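You operate a simulated robot arm through the tools that you are given. There is no shell and no other tool.

Carry out the task below with a simulated robot arm. There is one attempt and no reset: what you move stays moved.

## Task
Patch the green lead into input 7 and bring it up to about 5.
Fine: fader 7 goes down before the plug goes in; shut the patch lid again; other leads, channels and controls stay. Where these are worked on the way, their far stop is far enough and under half their travel is too little: patch lid.
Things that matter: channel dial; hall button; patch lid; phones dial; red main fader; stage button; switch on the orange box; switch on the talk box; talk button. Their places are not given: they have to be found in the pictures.

It is judged by the outcome, as a careful person would: the job done as asked, and still so three seconds after it is handed in. It fails if anything else is knocked over, pushed out of place, dropped, spilled or broken. Lids that push on must go on centred and level and be pressed home; caps that screw on are set level and turned clockwise until they are tight.

## Robot
A 7-joint arm with a two-finger parallel gripper, fixed in place. Base frame: the origin is on the floor under the middle of its stand, x ahead of it, y to its left, z up. Readings come in m, degrees, newtons and seconds.
It reaches about 1.372 m from its shoulder. Its first joint turns from -149.0 to 149.0 degrees. Payload 3.43 kg.
The TCP is the grasp point between the finger pads, 0.03 m short of the fingertips. In the tool frame z runs along the fingers and y along their closing line. Largest opening 0.094 m; finger width 0.028, thickness 0.01; the body of the gripper, 0.05 by 0.096 m, starts 0.055 m behind the TCP.
Orientation is told as [roll, pitch, yaw] about the base's x, y, z axes, in that order, counted from this pose: with the fingers straight down and closing along the base's y, the tool's x points along the base's -x, its y along +y and its z along -z.

## Interface
- The arm moves only by the tool drive_tool. Its argument "steps" is a list of rows, each an object (a shift or turn left out is 0, a gripper value left out holds the last) with "travel": the shift along the tool's x, y, z in units of 25 mm (1.0 is 25 mm), a list of three; "turn": the turn, a rotation vector about the tool's x, y, z in units of 6 degrees (1.0 is 6 degrees), a list of three; "grip": the finger opening in m, from 0 to 0.094. In form: [{"travel": [dx, dy, dz], "turn": [wx, wy, wz], "grip": grip}, ...]. A call has 1 to 20 rows; each row shifts and turns the commanded pose from where the row before left it, along the tool's axes as they then stand. A call with a number of a shift or a turn outside -1 to 1 is refused whole. Each row takes 0.2 s and may step no farther than 0.05 m and 8.6 degrees from the row before; otherwise, or with a gripper value out of range, the whole call is refused. A pose out of reach is approached as far as the arm can. The call stops where the force on the tool passes 60 N (or 10 N more than at its start, if that is more) or the arm is blocked; 0.2 s more then pass. Each finger travels about 0.045 m/s and halts on what it meets, pressing with about 41 N; the grip force reading is that of the motor and also rises with nothing between the fingers. The clock runs only during rows and for 0.2 s after the last one: add rows that do not move to give the fingers time. The reply holds the time, the measured pose of the TCP, the force on the tool along the base axes, the opening and the grip force, in the units named above and with some noise, with the torque about the TCP (base axes, N m) and any sound that the robot's microphone picked up.
- Cameras (640 x 400 px; columns grow to the right, rows downward): "scene" is fixed at [0.4017, 0.4994, 1.5854]; the picture's right is [0.05, -1.00, 0.00], its down [-0.84, -0.05, -0.54] and it looks along [0.54, 0.03, -0.84] (base axes); focal length 214 px, centre (320, 200). "wrist" rides on the gripper at [0.076, 0.014, -0.102] in the tool frame; the picture's right is [-0.18, 0.98, 0.00], its down [-0.75, -0.14, -0.64] and it looks along [-0.63, -0.12, 0.77] (tool axes); focal length 243 px, centre (320, 200).
- grab_frame(camera): a new picture of that camera. The clock stands still meanwhile.
- measure_at(camera, pixels): for up to 12 pixels [column, row] of the newest picture of that camera ("zoom" is the newest enlarged one), the place [x, y, z] in the base frame of the surface seen there, good to about 0.002 m. The clock stands still meanwhile.
- enlarge(camera, box): a new picture of the part [left, top, right, bottom] of that camera's present view, enlarged. The clock stands still meanwhile.
- job_done(): hands the job in; it is judged then, once.

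Unless the task says otherwise, let go and move clear before handing in.

The tools are called after "Call:" as name(argument=value, ...) on one line, values as JSON. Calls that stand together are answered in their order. drive_tool: Moves the arm, as the interface text tells. Its arguments: {"type":"object","properties":{"steps":{"type":"array","items":{"type":"object","properties":{"travel":{"type":"array","items":{"type":"number"}},"turn":{"type":"array","items":{"type":"number"}},"grip":{"type":"number"}}}}},"required":["steps"]} The other tools are called the same way: grab_frame (camera) takes a picture; measure_at (camera, pixels) gives the place of the surface under pixels of a picture; enlarge (camera, box) takes an enlarged picture of a part of a camera's view; job_done () hands the job in.

At the start:

```text
time_s: 0.0
tool_pos: [0.9356, 0.3178, 1.1399]
orientation: [0.0, 0.0, 0.0]
force: [-0.2, -0.6, -0.4]
torque: [-0.01, 0.03, -0.02]
gripper_width: 0.0942
grasp_force: 0.1
```

scene: 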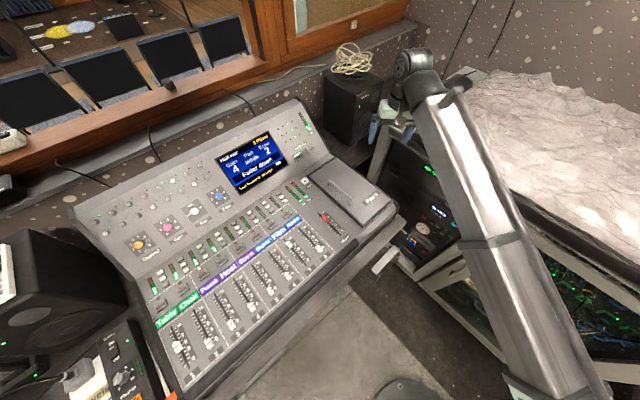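
wrist: 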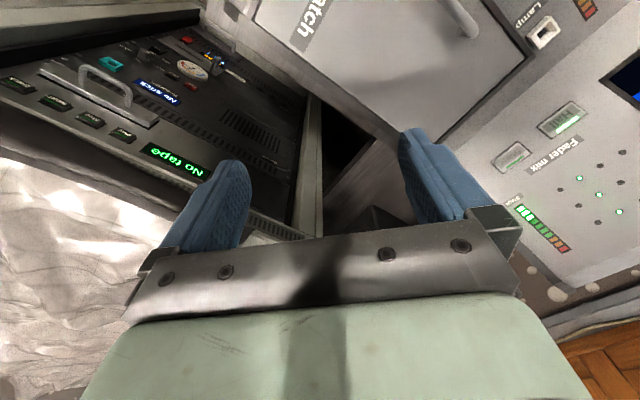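

The scene shows a mixing desk with faders at about (160-320, 220-370), a patch lid at about (350,190), and a screen at (250,160). I'll enlarge several parts to find details.

Call:
enlarge(camera="scene", box=[140, 180, 340, 305])

Call:
enlarge(camera="scene", box=[280, 90, 440, 190])

Call:
enlarge(camera="scene", box=[290, 150, 450, 280])

Call:
enlarge(camera="scene", box=[140, 270, 340, 395])

Call:
enlarge(camera="scene", box=[70, 160, 270, 285])

Call:
enlarge(camera="scene", box=[0, 220, 200, 400])

```text
3.20 times, centred on (240, 242) of scene
```

zoom: 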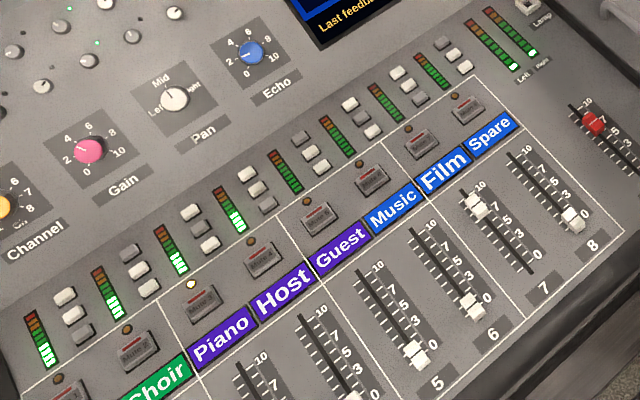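

```text
4.00 times, centred on (360, 140) of scene
```

zoom: 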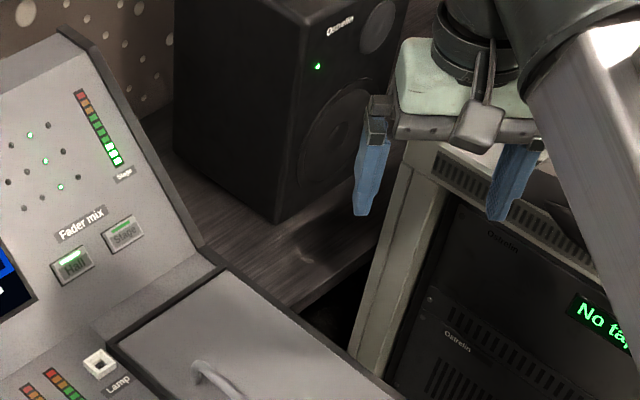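

```text
3.08 times, centred on (370, 215) of scene
```

zoom: 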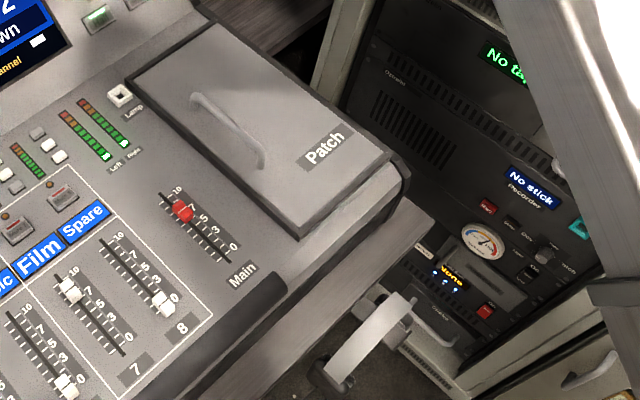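

```text
3.20 times, centred on (240, 332) of scene
```

zoom: 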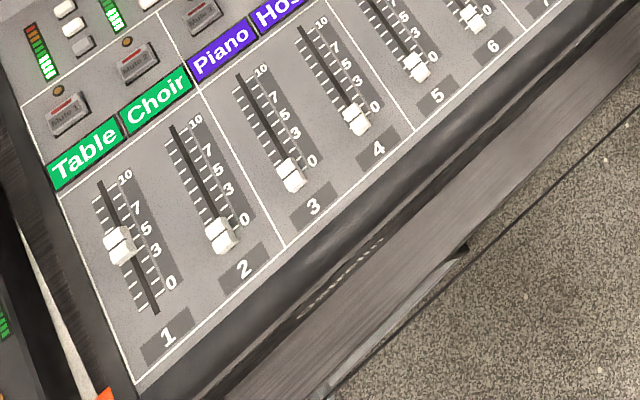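

```text
3.20 times, centred on (170, 222) of scene
```

zoom: 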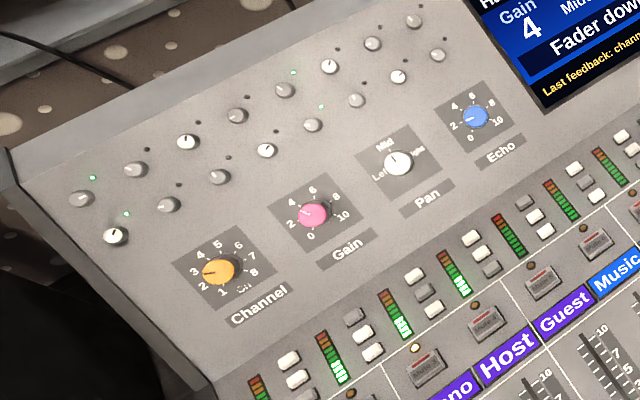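

```text
2.22 times, centred on (100, 310) of scene
```

zoom: 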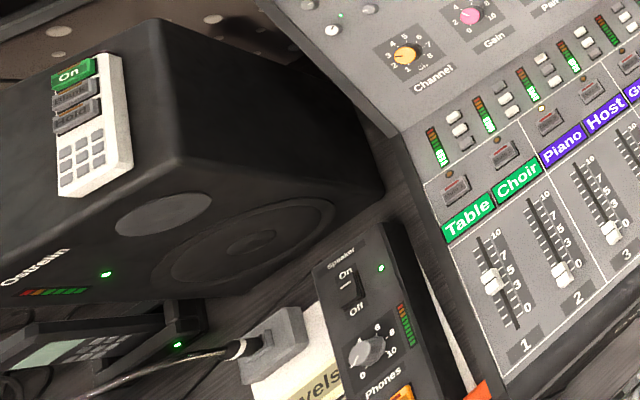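

Fader 7 (Film) stands at about 8–9 near scene (69,290 of the zoom); the patch lid with a bar handle is right of the red main fader. I'll get the 3D places of the key parts.

Call:
enlarge(camera="scene", box=[260, 160, 420, 260])

Call:
enlarge(camera="scene", box=[210, 90, 330, 200])

Call:
grab_frame(camera="scene")

```text
4.00 times, centred on (340, 210) of scene
```

zoom: 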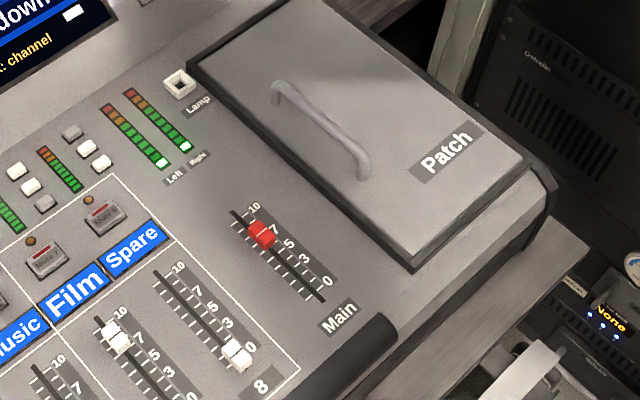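

```text
3.64 times, centred on (270, 145) of scene
```

zoom: 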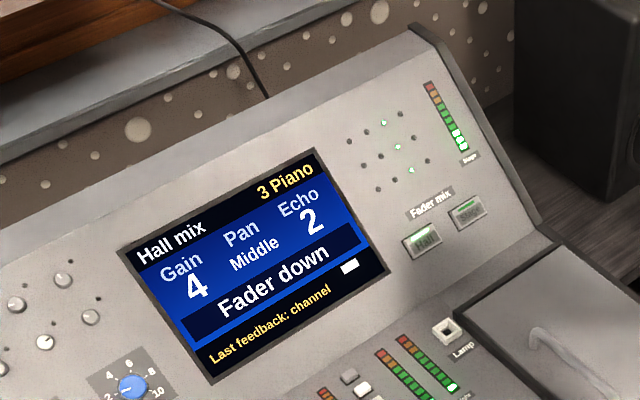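

```text
taken
```

scene: 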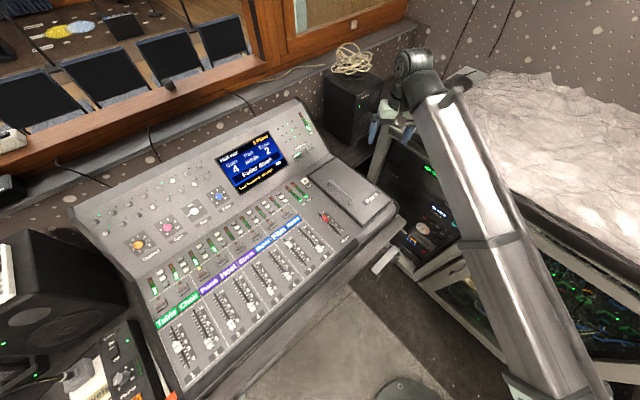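

Hall mix is lit on the screen and nothing needs changing there. I'll zoom on fader 7 and the patch lid and measure them.

Call:
enlarge(camera="scene", box=[260, 220, 340, 270])

```text
8.00 times, centred on (300, 245) of scene
```

zoom: 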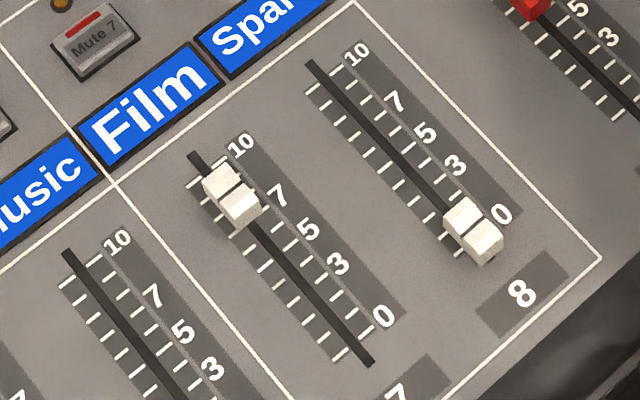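

Fader 7's cap is at zoom (231,195) with slot from (192,155) to (370,365). Measuring these and fader 8 for reference.

Call:
measure_at(camera="zoom", pixels=[[192, 155], [370, 363], [222, 180], [240, 200], [232, 190], [460, 215], [482, 238], [310, 62], [488, 262], [240, 145], [383, 316], [307, 230]])

Call:
measure_at(camera="scene", pixels=[[330, 182], [350, 203], [340, 192], [311, 175], [342, 162], [392, 200], [362, 226], [324, 218], [397, 205], [320, 120], [358, 100], [372, 198]])

```text
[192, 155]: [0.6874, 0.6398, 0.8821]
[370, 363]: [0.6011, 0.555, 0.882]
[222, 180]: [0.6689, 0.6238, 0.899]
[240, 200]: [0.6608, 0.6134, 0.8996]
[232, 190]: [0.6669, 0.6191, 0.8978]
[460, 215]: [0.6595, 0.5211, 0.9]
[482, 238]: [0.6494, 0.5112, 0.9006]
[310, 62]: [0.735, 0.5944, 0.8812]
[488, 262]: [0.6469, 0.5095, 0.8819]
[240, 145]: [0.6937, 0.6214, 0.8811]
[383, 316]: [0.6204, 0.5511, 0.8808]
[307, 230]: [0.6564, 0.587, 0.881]
```

```text
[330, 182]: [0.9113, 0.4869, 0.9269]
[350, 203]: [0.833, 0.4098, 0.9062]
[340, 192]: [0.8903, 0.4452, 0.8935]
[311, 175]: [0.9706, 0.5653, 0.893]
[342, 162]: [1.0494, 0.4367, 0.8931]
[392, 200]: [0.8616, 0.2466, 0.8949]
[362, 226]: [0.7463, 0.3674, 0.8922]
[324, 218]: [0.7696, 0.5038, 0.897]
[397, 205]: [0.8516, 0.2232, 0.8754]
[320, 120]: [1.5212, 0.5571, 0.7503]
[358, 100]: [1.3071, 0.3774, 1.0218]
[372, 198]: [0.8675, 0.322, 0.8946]
```

The desk is turned about 45°: fader 7 runs from (0.601,0.555) to (0.687,0.640), cap now at about 8; the lid handle runs near the lid's left edge. I'll look at other parts of the scene for the green lead before moving.

Call:
enlarge(camera="scene", box=[40, 310, 200, 400])

Call:
enlarge(camera="scene", box=[380, 120, 480, 290])

Call:
enlarge(camera="scene", box=[0, 0, 300, 200])

Call:
enlarge(camera="wrist", box=[200, 0, 640, 280])

```text
4.00 times, centred on (120, 355) of scene
```

zoom: 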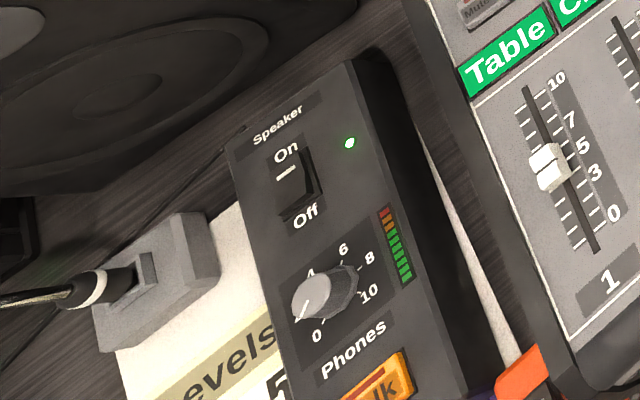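

```text
2.35 times, centred on (430, 205) of scene
```

zoom: 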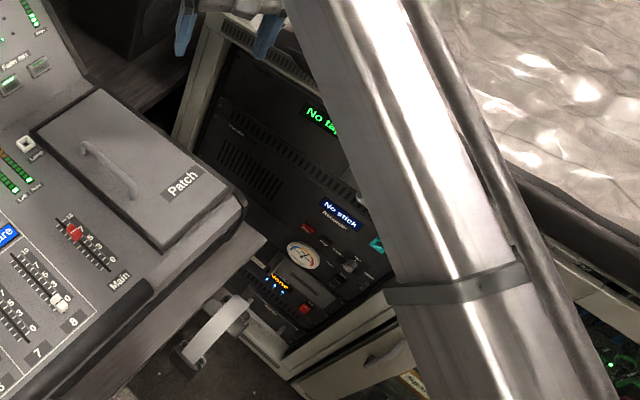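

```text
2.00 times, centred on (150, 100) of scene
```

zoom: 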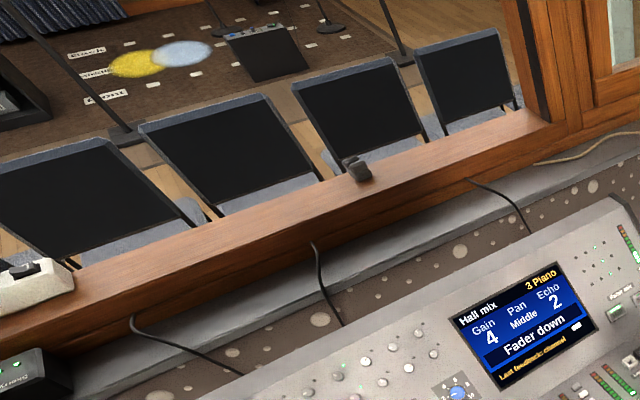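

```text
1.43 times, centred on (420, 140) of wrist
```

zoom: 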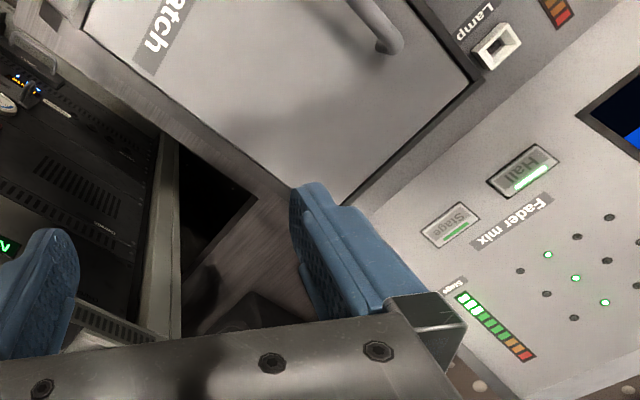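

Closer wrist view shows the lid, Lamp socket, Hall/Stage buttons; no green lead is outside, so it is likely under the lid. I'll yaw the tool by 44.5° to align with the desk and narrow the grip, staying at height.

Call:
drive_tool(steps=[{"turn": [0, 0, -0.927], "grip": 0.045}, {"turn": [0, 0, -0.927]}, {"turn": [0, 0, -0.927]}, {"turn": [0, 0, -0.927]}, {"turn": [0, 0, -0.927]}, {"turn": [0, 0, -0.927]}, {"turn": [0, 0, -0.927]}, {"turn": [0, 0, -0.927]}])

```text
time_s: 1.8
tool_pos: [0.9347, 0.3172, 1.1396]
orientation: [0.0, 0.0, 44.5]
force: [-0.1, -0.3, -0.5]
torque: [-0.01, 0.0, -0.01]
gripper_width: 0.0452
grasp_force: 0.1
```

The tool is aligned with the desk (yaw 44.5°). I'll move over fader 7 at about z=1.02 and look.

Call:
drive_tool(steps=[{"travel": [-0.045, 0.951, 0.28]}, {"travel": [-0.045, 0.951, 0.28]}, {"travel": [-0.045, 0.951, 0.28]}, {"travel": [-0.045, 0.951, 0.28]}, {"travel": [-0.045, 0.951, 0.28]}, {"travel": [-0.045, 0.951, 0.28]}, {"travel": [-0.045, 0.951, 0.28]}, {"travel": [-0.045, 0.951, 0.28]}, {"travel": [-0.045, 0.951, 0.28]}, {"travel": [-0.045, 0.951, 0.28]}, {"travel": [-0.045, 0.951, 0.28]}, {"travel": [-0.045, 0.951, 0.28]}, {"travel": [-0.045, 0.951, 0.28]}, {"travel": [-0.045, 0.951, 0.28]}, {"travel": [-0.045, 0.951, 0.28]}, {"travel": [-0.045, 0.951, 0.28]}, {"travel": [-0.045, 0.951, 0.28]}])

Call:
grab_frame(camera="wrist")

Call:
grab_frame(camera="scene")

```text
time_s: 5.4
tool_pos: [0.6643, 0.6183, 1.0231]
orientation: [0.0, 0.0, 44.6]
force: [-0.2, -0.4, 0.3]
torque: [0.0, -0.01, 0.02]
gripper_width: 0.0451
grasp_force: 0.2
```

```text
taken
```

wrist: 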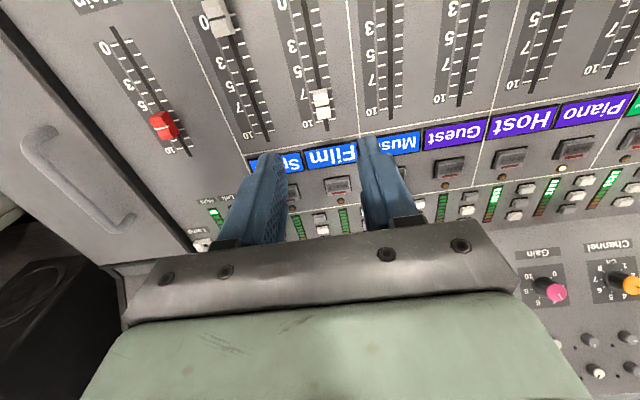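

```text
taken
```

scene: 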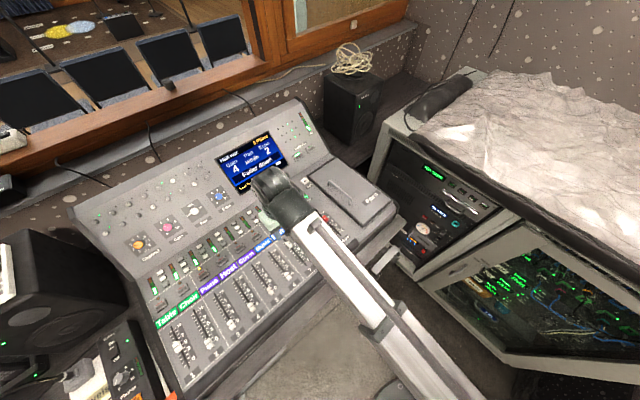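

The wrist picture shows fader 7's cap at about (320,103), to the lower side. I'll zoom to get accurate cap geometry.

Call:
enlarge(camera="wrist", box=[260, 40, 380, 140])

```text
4.00 times, centred on (320, 90) of wrist
```

zoom: 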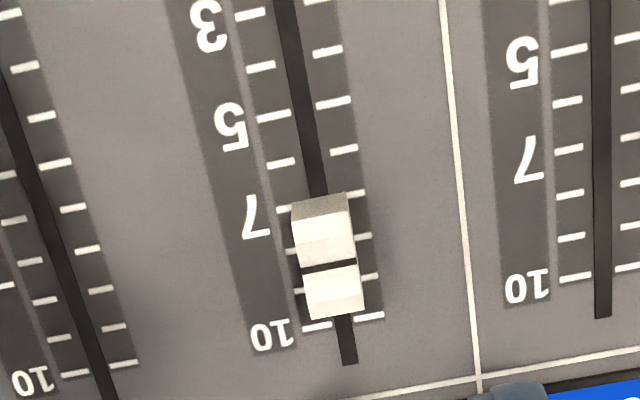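

Call:
measure_at(camera="zoom", pixels=[[298, 240], [352, 235], [308, 290], [358, 285], [330, 266], [325, 235], [333, 290], [318, 328], [368, 317], [350, 360], [335, 103], [273, 116]])

```text
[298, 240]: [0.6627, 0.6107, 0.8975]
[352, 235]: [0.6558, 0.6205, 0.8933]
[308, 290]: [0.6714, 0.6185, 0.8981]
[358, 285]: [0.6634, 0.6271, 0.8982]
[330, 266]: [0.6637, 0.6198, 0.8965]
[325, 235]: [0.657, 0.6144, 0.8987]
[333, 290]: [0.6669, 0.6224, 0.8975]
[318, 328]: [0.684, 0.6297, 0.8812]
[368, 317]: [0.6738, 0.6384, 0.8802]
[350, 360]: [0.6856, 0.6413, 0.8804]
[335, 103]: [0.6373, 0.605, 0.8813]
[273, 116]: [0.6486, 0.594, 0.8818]
```

Scale is 10 mm per unit with the cap line at (0.664,0.620) i.e. ~8; tick 5 at (0.643,0.5995), so 0 is at about (0.607,0.5645). Descending to straddle the cap.

Call:
drive_tool(steps=[{"travel": [0, -0.02, 0.85]}, {"travel": [0, -0.02, 0.85]}, {"travel": [0, 0, 0.85]}, {"travel": [0, 0, 0.85]}, {"travel": [0, 0, 0.8]}, {"grip": 0.008}, {}, {}, {}, {}])

Call:
grab_frame(camera="wrist")

```text
time_s: 7.6
tool_pos: [0.6651, 0.6197, 0.9159]
orientation: [0.0, 0.1, 44.5]
force: [-10.3, 9.9, -2.8]
torque: [0.23, 0.19, 0.13]
gripper_width: 0.0161
grasp_force: 6.2
```

```text
taken
```

wrist: 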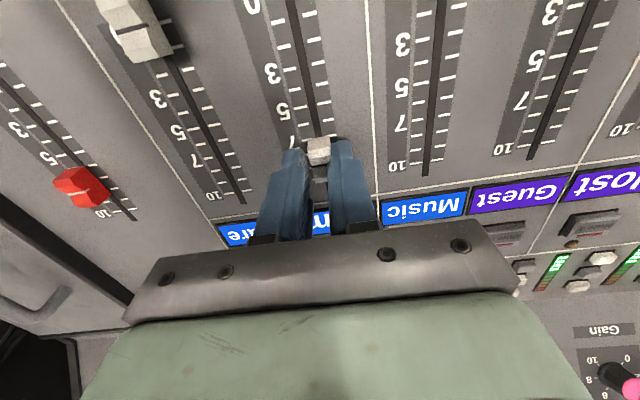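

The fingers hold the cap (width 16 mm) with a small sideways load toward −r, so I'll centre by ~1 mm and then drag the fader down toward 0.

Call:
drive_tool(steps=[{"travel": [0, 0.04, 0]}, {}, {"travel": [0.4, 0, 0]}, {"travel": [0.4, 0, 0]}, {"travel": [0.4, 0, 0]}, {"travel": [0.4, 0, 0]}])

Call:
grab_frame(camera="wrist")

```text
time_s: 9.0
tool_pos: [0.6366, 0.5902, 0.9164]
orientation: [0.0, 0.0, 44.6]
force: [-8.8, 7.9, 2.9]
torque: [0.31, 0.12, 0.12]
gripper_width: 0.0146
grasp_force: 5.8
```

```text
taken
```

wrist: 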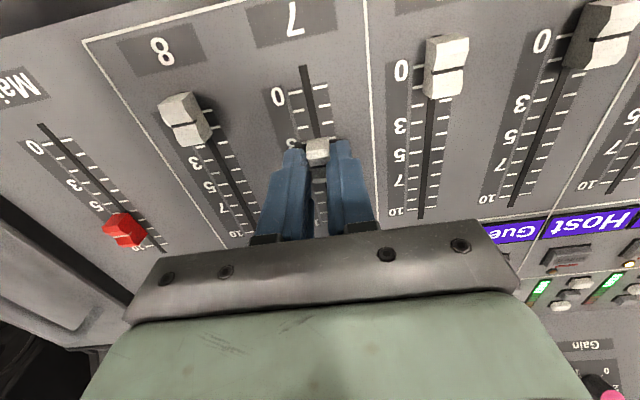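

The cap follows (now ~3.5). Continuing to the bottom stop.

Call:
drive_tool(steps=[{"travel": [0.4, 0.02, 0]}, {"travel": [0.4, 0, 0]}, {"travel": [0.4, 0, 0]}, {"travel": [0.35, 0, 0]}, {"travel": [0.1, 0, 0]}])

Call:
enlarge(camera="wrist", box=[240, 60, 400, 200])

```text
time_s: 10.2
tool_pos: [0.6078, 0.5623, 0.9169]
orientation: [0.0, -0.2, 44.5]
force: [-4.9, 9.6, -0.1]
torque: [0.24, 0.09, 0.08]
gripper_width: 0.0133
grasp_force: 5.2
```

```text
2.86 times, centred on (320, 130) of wrist
```

zoom: 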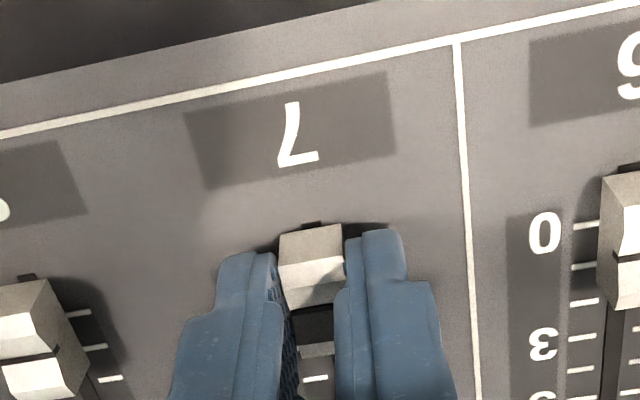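

The cap looks near the slot end; I'll push a few mm more to be sure of the stop, then open and rise.

Call:
drive_tool(steps=[{"travel": [0.1, 0, 0]}, {"travel": [0.1, 0, 0]}, {"travel": [0.05, 0, 0]}])

```text
time_s: 11.0
tool_pos: [0.6032, 0.5585, 0.9161]
orientation: [0.1, 0.0, 44.6]
force: [-2.6, 8.3, -3.4]
torque: [0.22, 0.11, 0.19]
gripper_width: 0.0126
grasp_force: 19.0
```

Opening the fingers and rising to check the fader position.

Call:
drive_tool(steps=[{"grip": 0.045}, {}, {}, {}, {"travel": [0, 0, -0.8]}, {"travel": [0, 0, -0.8]}, {"travel": [0.3, 0, -0.8]}, {"travel": [0.3, 0, -0.8]}])

Call:
grab_frame(camera="wrist")

Call:
enlarge(camera="wrist", box=[200, 0, 400, 160])

```text
time_s: 12.8
tool_pos: [0.5913, 0.5473, 0.9964]
orientation: [0.0, 0.0, 44.4]
force: [0.0, 0.5, -0.4]
torque: [-0.03, 0.0, -0.01]
gripper_width: 0.045
grasp_force: 0.2
```

```text
taken
```

wrist: 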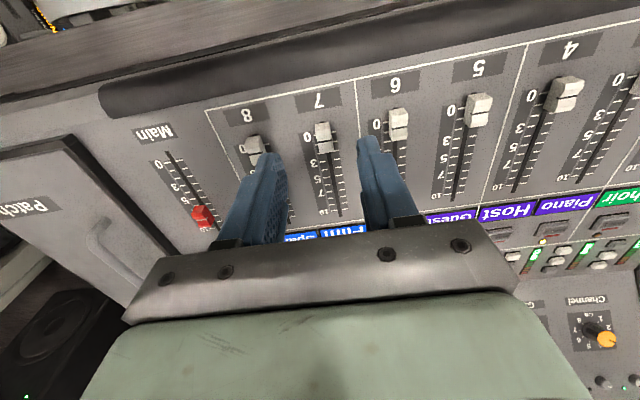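

```text
2.50 times, centred on (300, 80) of wrist
```

zoom: 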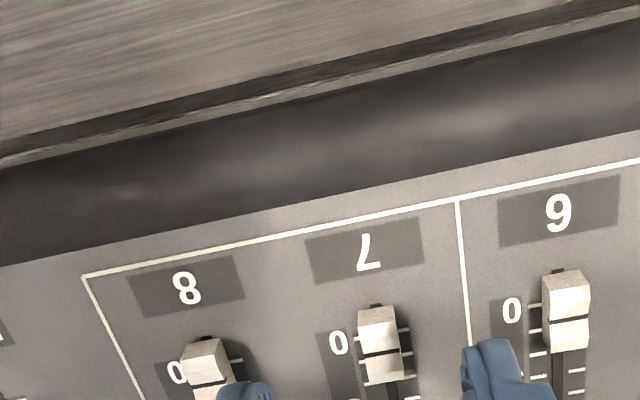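

Fader 7's line is now level with those of 6 and 8 (all at 0). Next I'll move over to view the patch lid and its handle.

Call:
drive_tool(steps=[{"travel": [-0.1, -0.9, -0.3]}, {"travel": [-0.1, -0.9, -0.3]}, {"travel": [-0.1, -0.9, -0.3]}, {"travel": [-0.1, -0.9, -0.3]}, {"travel": [-0.1, -0.9, -0.3]}, {"travel": [-0.1, -0.9, -0.3]}, {"travel": [-0.1, -0.9, -0.3]}, {"travel": [-0.1, -0.9, -0.3]}, {"travel": [-0.1, -0.9, -0.3]}, {"travel": [-0.1, -0.9, -0.3]}, {"travel": [-0.1, -0.9, -0.3]}, {"travel": [-0.1, -0.9, -0.3]}])

Call:
grab_frame(camera="wrist")

Call:
grab_frame(camera="scene")

```text
time_s: 15.4
tool_pos: [0.804, 0.3742, 1.0862]
orientation: [-0.1, 0.0, 44.5]
force: [-0.2, -0.6, 0.6]
torque: [0.02, -0.01, 0.03]
gripper_width: 0.0452
grasp_force: 0.2
```

```text
taken
```

wrist: 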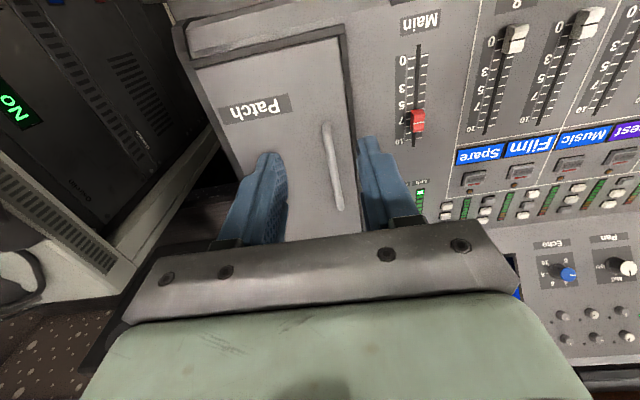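

```text
taken
```

scene: 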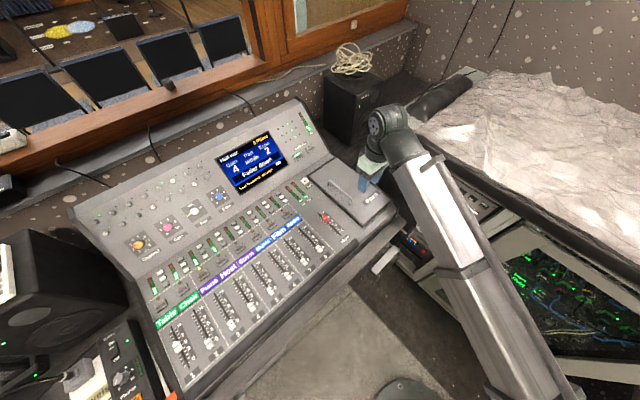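

Call:
enlarge(camera="wrist", box=[160, 10, 460, 230])

```text
1.82 times, centred on (310, 120) of wrist
```

zoom: 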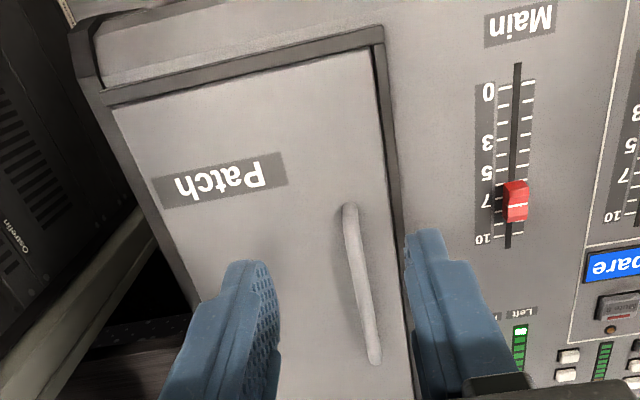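

Call:
measure_at(camera="zoom", pixels=[[350, 210], [352, 225], [358, 270], [367, 320], [374, 352], [377, 362], [372, 60], [118, 115], [400, 300], [345, 205], [130, 160], [270, 95]])

Call:
measure_at(camera="wrist", pixels=[[345, 38], [198, 70], [225, 150], [237, 180], [354, 170], [351, 120], [180, 40], [190, 58], [210, 140], [340, 30], [210, 45], [260, 100]])

```text
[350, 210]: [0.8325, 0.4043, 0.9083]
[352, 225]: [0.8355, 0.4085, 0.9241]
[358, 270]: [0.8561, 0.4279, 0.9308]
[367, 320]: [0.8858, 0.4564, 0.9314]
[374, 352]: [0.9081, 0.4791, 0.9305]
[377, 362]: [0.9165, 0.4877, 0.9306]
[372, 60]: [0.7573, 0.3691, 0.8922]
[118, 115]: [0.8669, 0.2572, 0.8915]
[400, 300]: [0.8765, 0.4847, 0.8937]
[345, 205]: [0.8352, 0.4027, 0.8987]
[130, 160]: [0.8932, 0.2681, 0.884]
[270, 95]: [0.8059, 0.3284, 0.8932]
```

```text
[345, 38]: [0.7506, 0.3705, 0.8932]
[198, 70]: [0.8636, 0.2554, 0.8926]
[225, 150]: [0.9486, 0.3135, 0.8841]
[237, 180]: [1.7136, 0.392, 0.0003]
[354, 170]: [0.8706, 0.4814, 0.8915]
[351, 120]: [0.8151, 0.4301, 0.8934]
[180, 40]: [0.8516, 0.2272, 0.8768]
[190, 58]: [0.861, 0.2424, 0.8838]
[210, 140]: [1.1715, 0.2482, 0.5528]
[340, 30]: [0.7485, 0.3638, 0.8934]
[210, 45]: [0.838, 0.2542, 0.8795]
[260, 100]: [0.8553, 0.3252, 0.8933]
```

The lid top is at z≈0.893 with the bar handle (top z≈0.931) along the left edge at r≈0.295, so the hinge is on the right edge. I'll move over the handle's middle and lower the open fingers around it.

Call:
drive_tool(steps=[{"travel": [-0.667, 0.013, 0.3]}, {"travel": [-0.667, 0.013, 0.3]}, {"travel": [-0.667, 0.013, 0.3]}, {"travel": [-0.667, 0.013, 0.3]}, {"travel": [-0.667, 0.013, 0.3]}, {"travel": [-0.667, 0.013, 0.3]}])

Call:
grab_frame(camera="wrist")

Call:
enlarge(camera="scene", box=[290, 100, 450, 230])

```text
time_s: 16.8
tool_pos: [0.8723, 0.4469, 1.0411]
orientation: [0.0, 0.0, 44.4]
force: [-0.7, 0.5, 0.1]
torque: [0.0, -0.01, 0.0]
gripper_width: 0.0449
grasp_force: 0.1
```

```text
taken
```

wrist: 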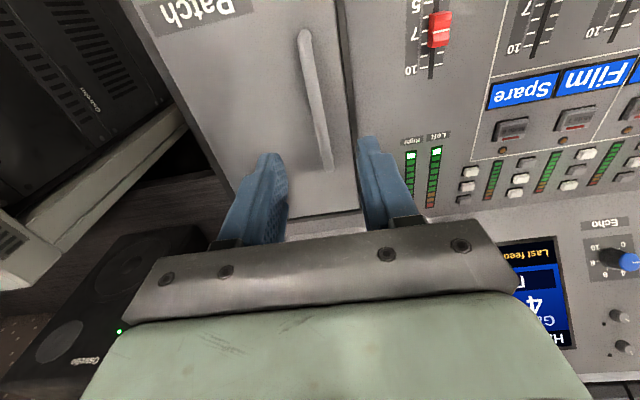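

```text
3.08 times, centred on (370, 165) of scene
```

zoom: 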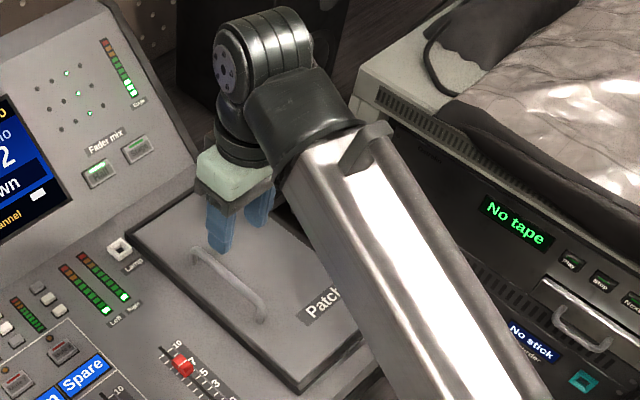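

Over the handle; I'll verify the bar's line in this wrist view before lowering.

Call:
measure_at(camera="wrist", pixels=[[308, 60], [315, 100], [320, 130], [300, 35], [327, 165], [312, 100], [318, 100]])

```text
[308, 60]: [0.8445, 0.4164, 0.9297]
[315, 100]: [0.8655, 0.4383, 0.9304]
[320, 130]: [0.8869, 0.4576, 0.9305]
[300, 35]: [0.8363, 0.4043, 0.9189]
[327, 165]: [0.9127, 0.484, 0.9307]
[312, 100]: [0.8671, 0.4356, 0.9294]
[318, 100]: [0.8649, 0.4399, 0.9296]
```

The bar lies at r≈0.2946; shifting 2 mm and lowering to z≈0.941, then closing.

Call:
drive_tool(steps=[{"travel": [0, -0.08, 0.7]}, {"travel": [0, 0, 0.7]}, {"travel": [0, 0, 0.7]}, {"travel": [0, 0, 0.7]}, {"travel": [0, 0, 0.7]}, {"travel": [0, 0, 0.5]}, {"grip": 0.0}, {}, {}, {}, {}])

Call:
grab_frame(camera="wrist")

```text
time_s: 19.2
tool_pos: [0.8741, 0.4459, 0.9395]
orientation: [0.0, -0.1, 44.5]
force: [1.3, -2.4, -3.7]
torque: [0.21, -0.24, 0.75]
gripper_width: 0.0106
grasp_force: 43.7
```

```text
taken
```

wrist: 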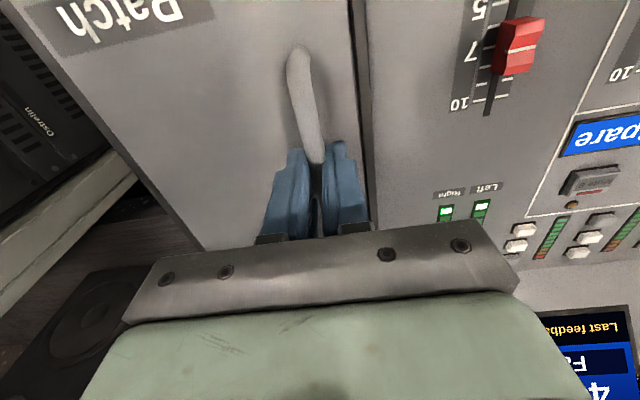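

The bar is gripped (10.6 mm, 44 N). I'll lift along a small arc (~10°) about the presumed right-hand hinge and check the forces.

Call:
drive_tool(steps=[{"travel": [0, -0.07, -0.23]}, {"travel": [0, -0.08, -0.226]}, {"travel": [0, -0.09, -0.224]}, {"travel": [0, -0.1, -0.22]}, {}])

Call:
grab_frame(camera="wrist")

Call:
enlarge(camera="scene", box=[290, 100, 450, 230])

```text
time_s: 20.4
tool_pos: [0.8801, 0.4401, 0.963]
orientation: [0.0, 0.0, 44.5]
force: [-0.1, -0.9, -0.1]
torque: [0.0, -0.01, 0.01]
gripper_width: 0.0
grasp_force: 33.3
```

```text
taken
```

wrist: 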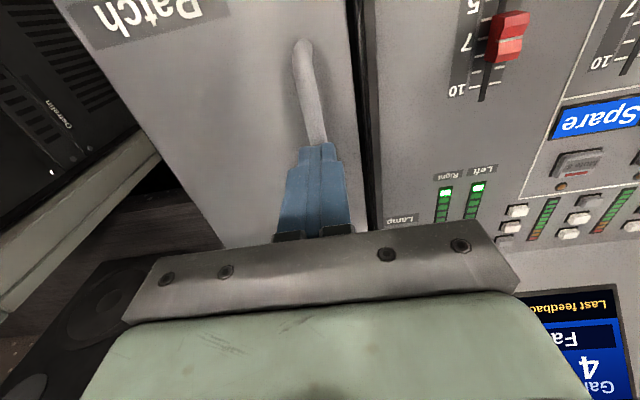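

```text
3.08 times, centred on (370, 165) of scene
```

zoom: 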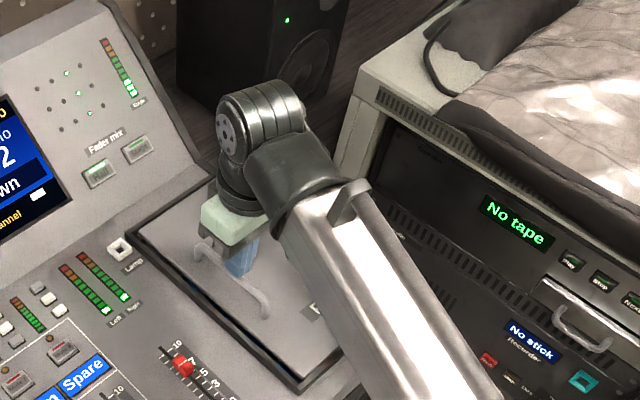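

The fingers slipped off the bar (width 0), and a wider dark gap now shows at the lid's left edge at wrist (365,130). I'll measure whether the lid slid or tilted.

Call:
enlarge(camera="wrist", box=[100, 0, 420, 240])

Call:
measure_at(camera="wrist", pixels=[[300, 60], [312, 100], [318, 130], [349, 50], [353, 100], [358, 160], [366, 100], [372, 160], [384, 160], [200, 60], [180, 160], [212, 220]])

```text
1.67 times, centred on (260, 120) of wrist
```

zoom: 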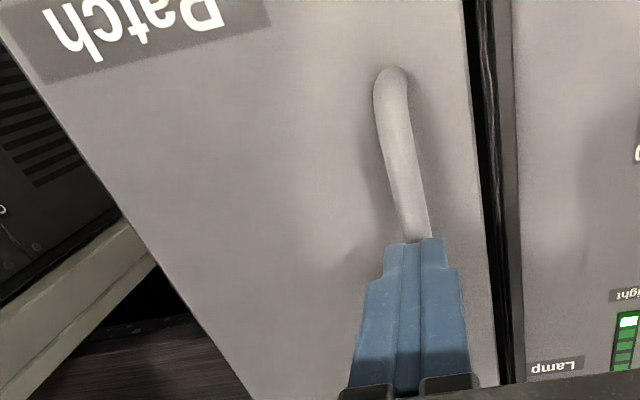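

```text
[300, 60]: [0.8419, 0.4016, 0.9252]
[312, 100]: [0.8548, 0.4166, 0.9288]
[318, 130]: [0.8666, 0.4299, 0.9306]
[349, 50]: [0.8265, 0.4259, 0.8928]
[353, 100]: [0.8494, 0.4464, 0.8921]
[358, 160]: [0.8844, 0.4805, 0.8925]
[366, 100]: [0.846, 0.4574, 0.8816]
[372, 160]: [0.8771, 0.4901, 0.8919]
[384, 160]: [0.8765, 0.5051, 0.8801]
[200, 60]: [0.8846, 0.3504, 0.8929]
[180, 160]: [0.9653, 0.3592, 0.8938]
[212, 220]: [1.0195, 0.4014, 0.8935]
```

The lid stayed level (z 0.893) but the bar moved from r=0.2946 to ≈0.3015, so the lid slides to the right rather than hinging. I'll open, re-lower around the bar, grip and drag it right in small steps.

Call:
drive_tool(steps=[{"grip": 0.04}, {}, {}, {"travel": [0, 0.06, 0.4]}, {"travel": [0, 0, 0.4]}, {"travel": [0, 0, 0.3]}, {"grip": 0.005}, {}, {}, {}])

```text
time_s: 22.6
tool_pos: [0.8787, 0.4402, 0.9358]
orientation: [0.0, 0.0, 44.5]
force: [-1.0, -0.3, -3.6]
torque: [0.16, -0.18, 0.72]
gripper_width: 0.0107
grasp_force: 44.3
```

Call:
drive_tool(steps=[{"travel": [0, -0.3, 0]}, {"travel": [0, -0.3, 0]}, {"travel": [0, -0.3, 0]}, {"travel": [0, -0.3, 0]}, {}])

Call:
grab_frame(camera="wrist")

Call:
grab_frame(camera="scene")

```text
time_s: 23.8
tool_pos: [0.9006, 0.4195, 0.9333]
orientation: [0.0, 0.0, 44.5]
force: [1.1, -1.3, -6.2]
torque: [0.04, -0.03, 0.76]
gripper_width: 0.0105
grasp_force: 44.0
```

```text
taken
```

wrist: 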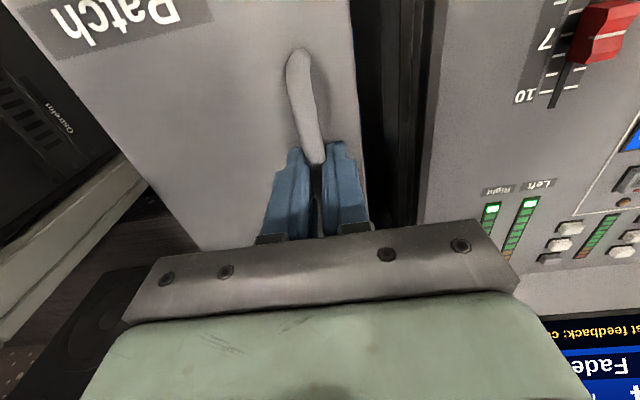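

```text
taken
```

scene: 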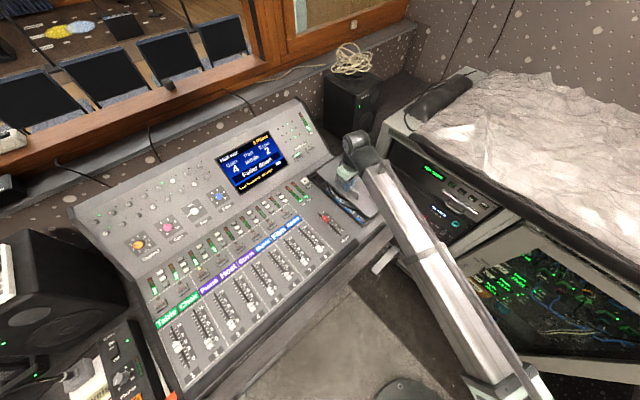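

The lid slides right freely with hardly any force. Continuing to drag it toward its far stop.

Call:
drive_tool(steps=[{"travel": [0, -0.4, 0]}, {"travel": [0, -0.4, 0]}, {"travel": [0, -0.4, 0]}, {"travel": [0, -0.4, 0]}, {"travel": [0, -0.4, 0]}, {"travel": [0, -0.4, 0]}, {"travel": [0, -0.4, 0]}, {"travel": [0, -0.4, 0]}])

Call:
grab_frame(camera="scene")

Call:
grab_frame(camera="wrist")

```text
time_s: 25.6
tool_pos: [0.9547, 0.3653, 0.9353]
orientation: [0.1, 0.0, 44.5]
force: [0.7, 1.3, -7.1]
torque: [-0.36, 0.39, 0.74]
gripper_width: 0.0106
grasp_force: 44.2
```

```text
taken
```

scene: 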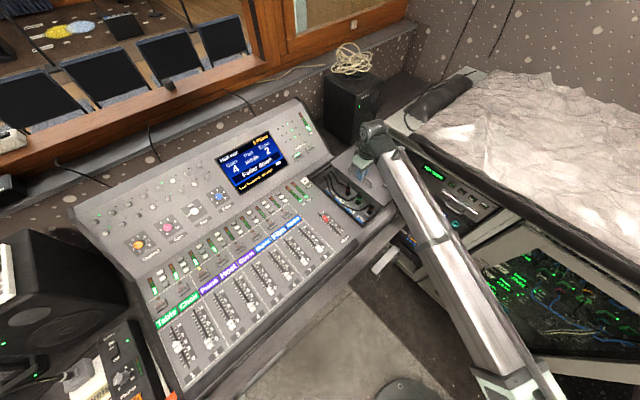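

```text
taken
```

wrist: 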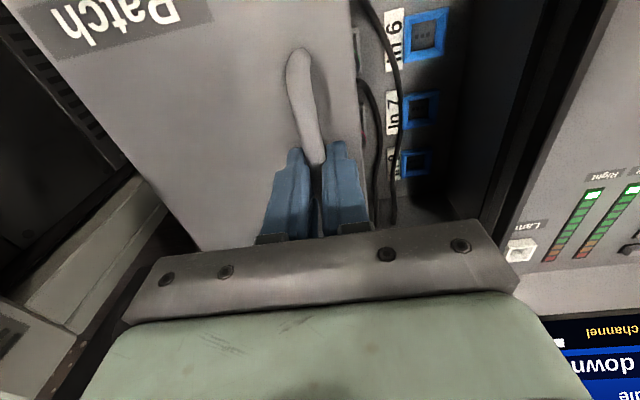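

In 6/7/8 sockets show at wrist (405-430, 35-165). I'll keep sliding the lid to its stop.

Call:
drive_tool(steps=[{"travel": [0, -0.4, 0]}, {"travel": [0, -0.4, 0]}, {"travel": [0, -0.4, 0]}, {"travel": [0, -0.4, 0]}, {"travel": [0, -0.3, 0]}])

Call:
grab_frame(camera="scene")

Call:
grab_frame(camera="wrist")

```text
time_s: 26.8
tool_pos: [0.9839, 0.3358, 0.9365]
orientation: [0.7, -0.1, 44.8]
force: [-33.2, 36.2, -9.4]
torque: [0.0, 0.67, 0.18]
gripper_width: 0.0107
grasp_force: 44.4
```

```text
taken
```

scene: 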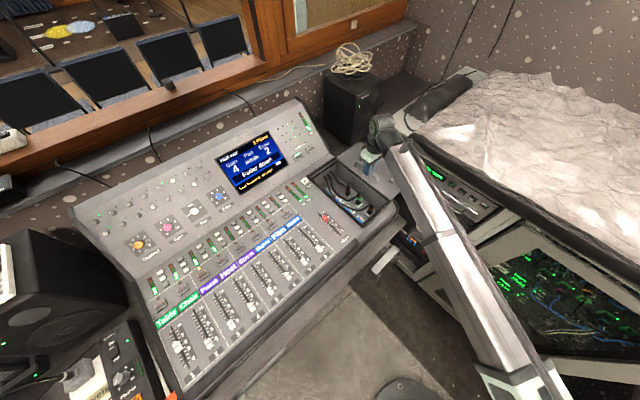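

```text
taken
```

wrist: 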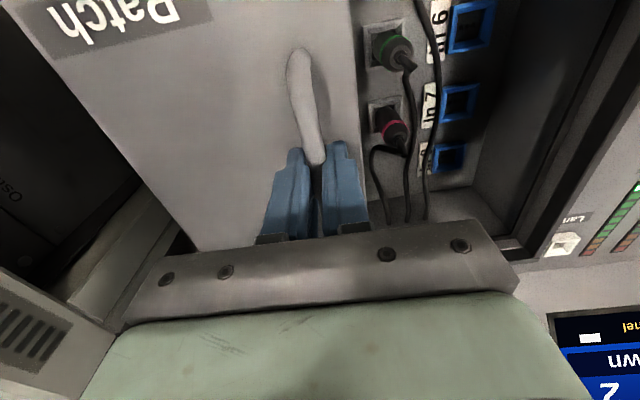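

The far stop is reached (50 N). I can see a green-ringed plug at wrist (395,45) beside In 6 and a red one at (390,125). I'll relax, release the handle and rise to look.

Call:
drive_tool(steps=[{"travel": [0, 0.15, 0]}, {"grip": 0.04}, {}, {}, {"travel": [0, 0, -0.6]}, {"travel": [0, 0, -0.8]}, {"travel": [0, 0, -0.8]}, {"travel": [0.4, 0.4, -0.8]}, {"travel": [0.8, 0.8, -0.6]}, {"travel": [0.8, 0.8, -0.4]}, {"travel": [0.6, 0.6, 0]}])

Call:
grab_frame(camera="scene")

Call:
grab_frame(camera="wrist")

Call:
enlarge(camera="scene", box=[300, 150, 420, 240])

```text
time_s: 29.2
tool_pos: [0.8953, 0.3323, 1.0357]
orientation: [-0.1, 0.0, 44.5]
force: [0.4, 0.6, 0.3]
torque: [0.03, 0.0, 0.0]
gripper_width: 0.0401
grasp_force: 0.1
```

```text
taken
```

scene: 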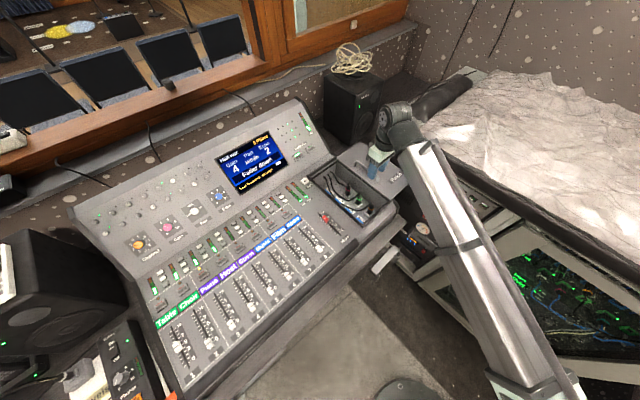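

```text
taken
```

wrist: 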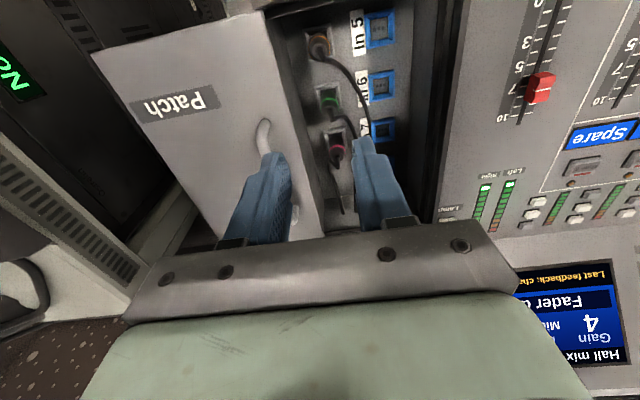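

```text
4.44 times, centred on (360, 195) of scene
```

zoom: 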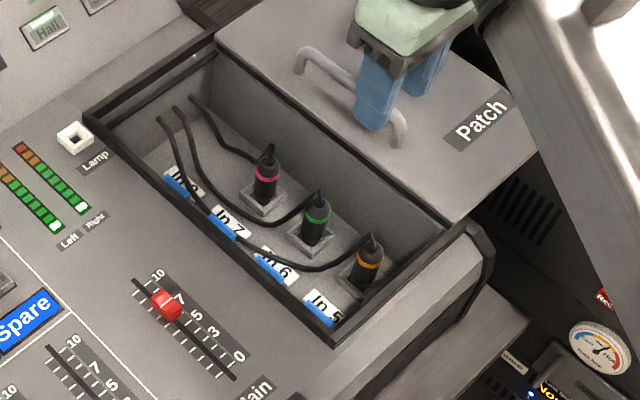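

The compartment is open: three parked plugs (pink, green, orange) on the right side and sockets In 5–In 8 on the left. I'll move back to get a clear wrist view into it.

Call:
drive_tool(steps=[{"travel": [0.75, 0.48, -0.44]}, {"travel": [0.75, 0.48, -0.44]}, {"travel": [0.75, 0.48, -0.44]}, {"travel": [0.75, 0.48, -0.44]}, {"travel": [0.75, 0.48, -0.44]}])

Call:
grab_frame(camera="wrist")

Call:
enlarge(camera="wrist", box=[220, 40, 460, 190])

```text
time_s: 30.4
tool_pos: [0.7849, 0.3092, 1.0925]
orientation: [0.1, 0.0, 44.4]
force: [0.0, -0.1, 0.4]
torque: [-0.01, -0.02, 0.0]
gripper_width: 0.0401
grasp_force: 0.0
```

```text
taken
```

wrist: 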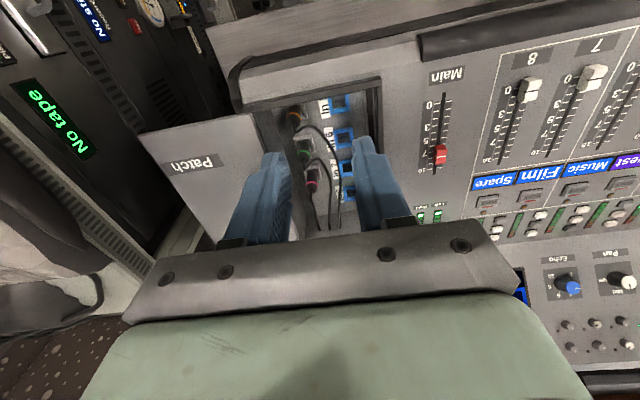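

```text
2.67 times, centred on (340, 115) of wrist
```

zoom: 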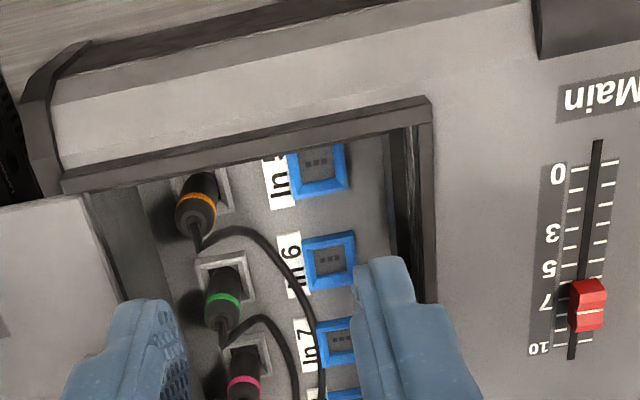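

Sockets are blue squares in the floor; plugs stand upright in parking blocks. I'll take enlarged views from both cameras with the gripper out of the line.

Call:
drive_tool(steps=[{"travel": [0.6, 0.6, -0.2]}, {"travel": [0.6, 0.6, -0.2]}, {"travel": [0.6, 0.6, -0.2]}, {"travel": [0.6, 0.3, 0]}])

Call:
enlarge(camera="scene", box=[315, 165, 395, 230])

Call:
enlarge(camera="wrist", box=[200, 60, 440, 240])

```text
time_s: 31.4
tool_pos: [0.7054, 0.305, 1.1068]
orientation: [0.0, 0.0, 44.5]
force: [0.2, -0.3, 0.4]
torque: [0.0, -0.02, 0.0]
gripper_width: 0.0399
grasp_force: 0.1
```

```text
6.15 times, centred on (355, 198) of scene
```

zoom: 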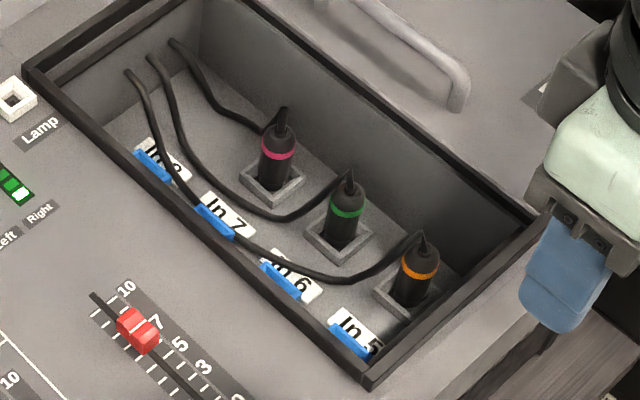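

```text
2.22 times, centred on (320, 150) of wrist
```

zoom: 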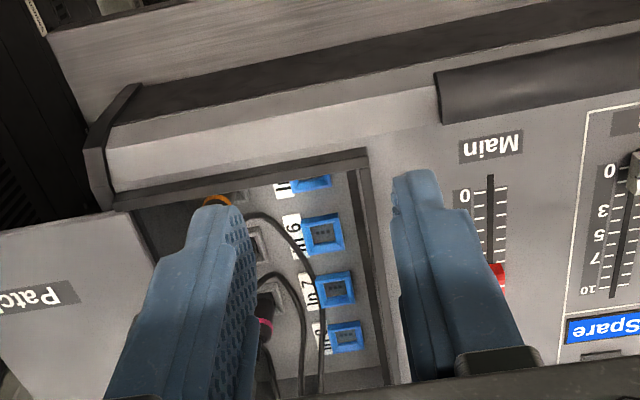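

Scene zoom shows the green plug standing in its holder, ring at (346,212), top at (350,175), holder around (340,240). Measuring these.

Call:
measure_at(camera="zoom", pixels=[[320, 290], [335, 275], [290, 235], [345, 310]])

Call:
enlarge(camera="scene", box=[340, 185, 380, 220])

```text
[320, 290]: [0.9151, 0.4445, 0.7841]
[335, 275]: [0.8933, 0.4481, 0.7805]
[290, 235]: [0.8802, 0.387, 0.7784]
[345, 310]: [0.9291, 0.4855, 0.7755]
```

```text
11.43 times, centred on (360, 202) of scene
```

zoom: 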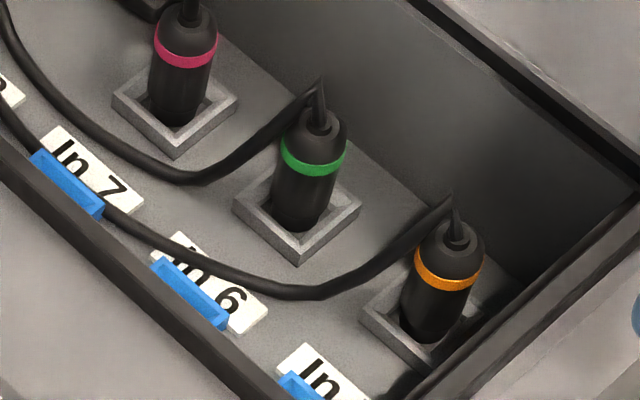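

Clear view now. Measuring the green plug, its holder and neighbours in this scene zoom.

Call:
measure_at(camera="zoom", pixels=[[285, 155], [345, 165], [312, 172], [300, 205], [318, 133], [320, 120], [318, 85], [240, 208], [300, 255], [355, 212], [205, 175], [330, 285]])

Call:
measure_at(camera="scene", pixels=[[350, 195], [372, 206], [330, 183]])

```text
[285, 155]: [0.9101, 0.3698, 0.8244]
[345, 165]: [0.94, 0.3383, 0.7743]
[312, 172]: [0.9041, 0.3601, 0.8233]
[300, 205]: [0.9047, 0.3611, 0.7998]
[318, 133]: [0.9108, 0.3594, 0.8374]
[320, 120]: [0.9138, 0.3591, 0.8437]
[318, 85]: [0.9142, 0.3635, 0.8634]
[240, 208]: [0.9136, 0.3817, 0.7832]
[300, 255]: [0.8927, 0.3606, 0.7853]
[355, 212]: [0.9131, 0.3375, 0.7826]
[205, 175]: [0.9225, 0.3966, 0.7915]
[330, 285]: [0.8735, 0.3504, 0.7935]
```

```text
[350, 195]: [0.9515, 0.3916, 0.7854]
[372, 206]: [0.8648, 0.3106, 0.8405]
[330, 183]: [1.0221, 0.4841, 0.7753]
```

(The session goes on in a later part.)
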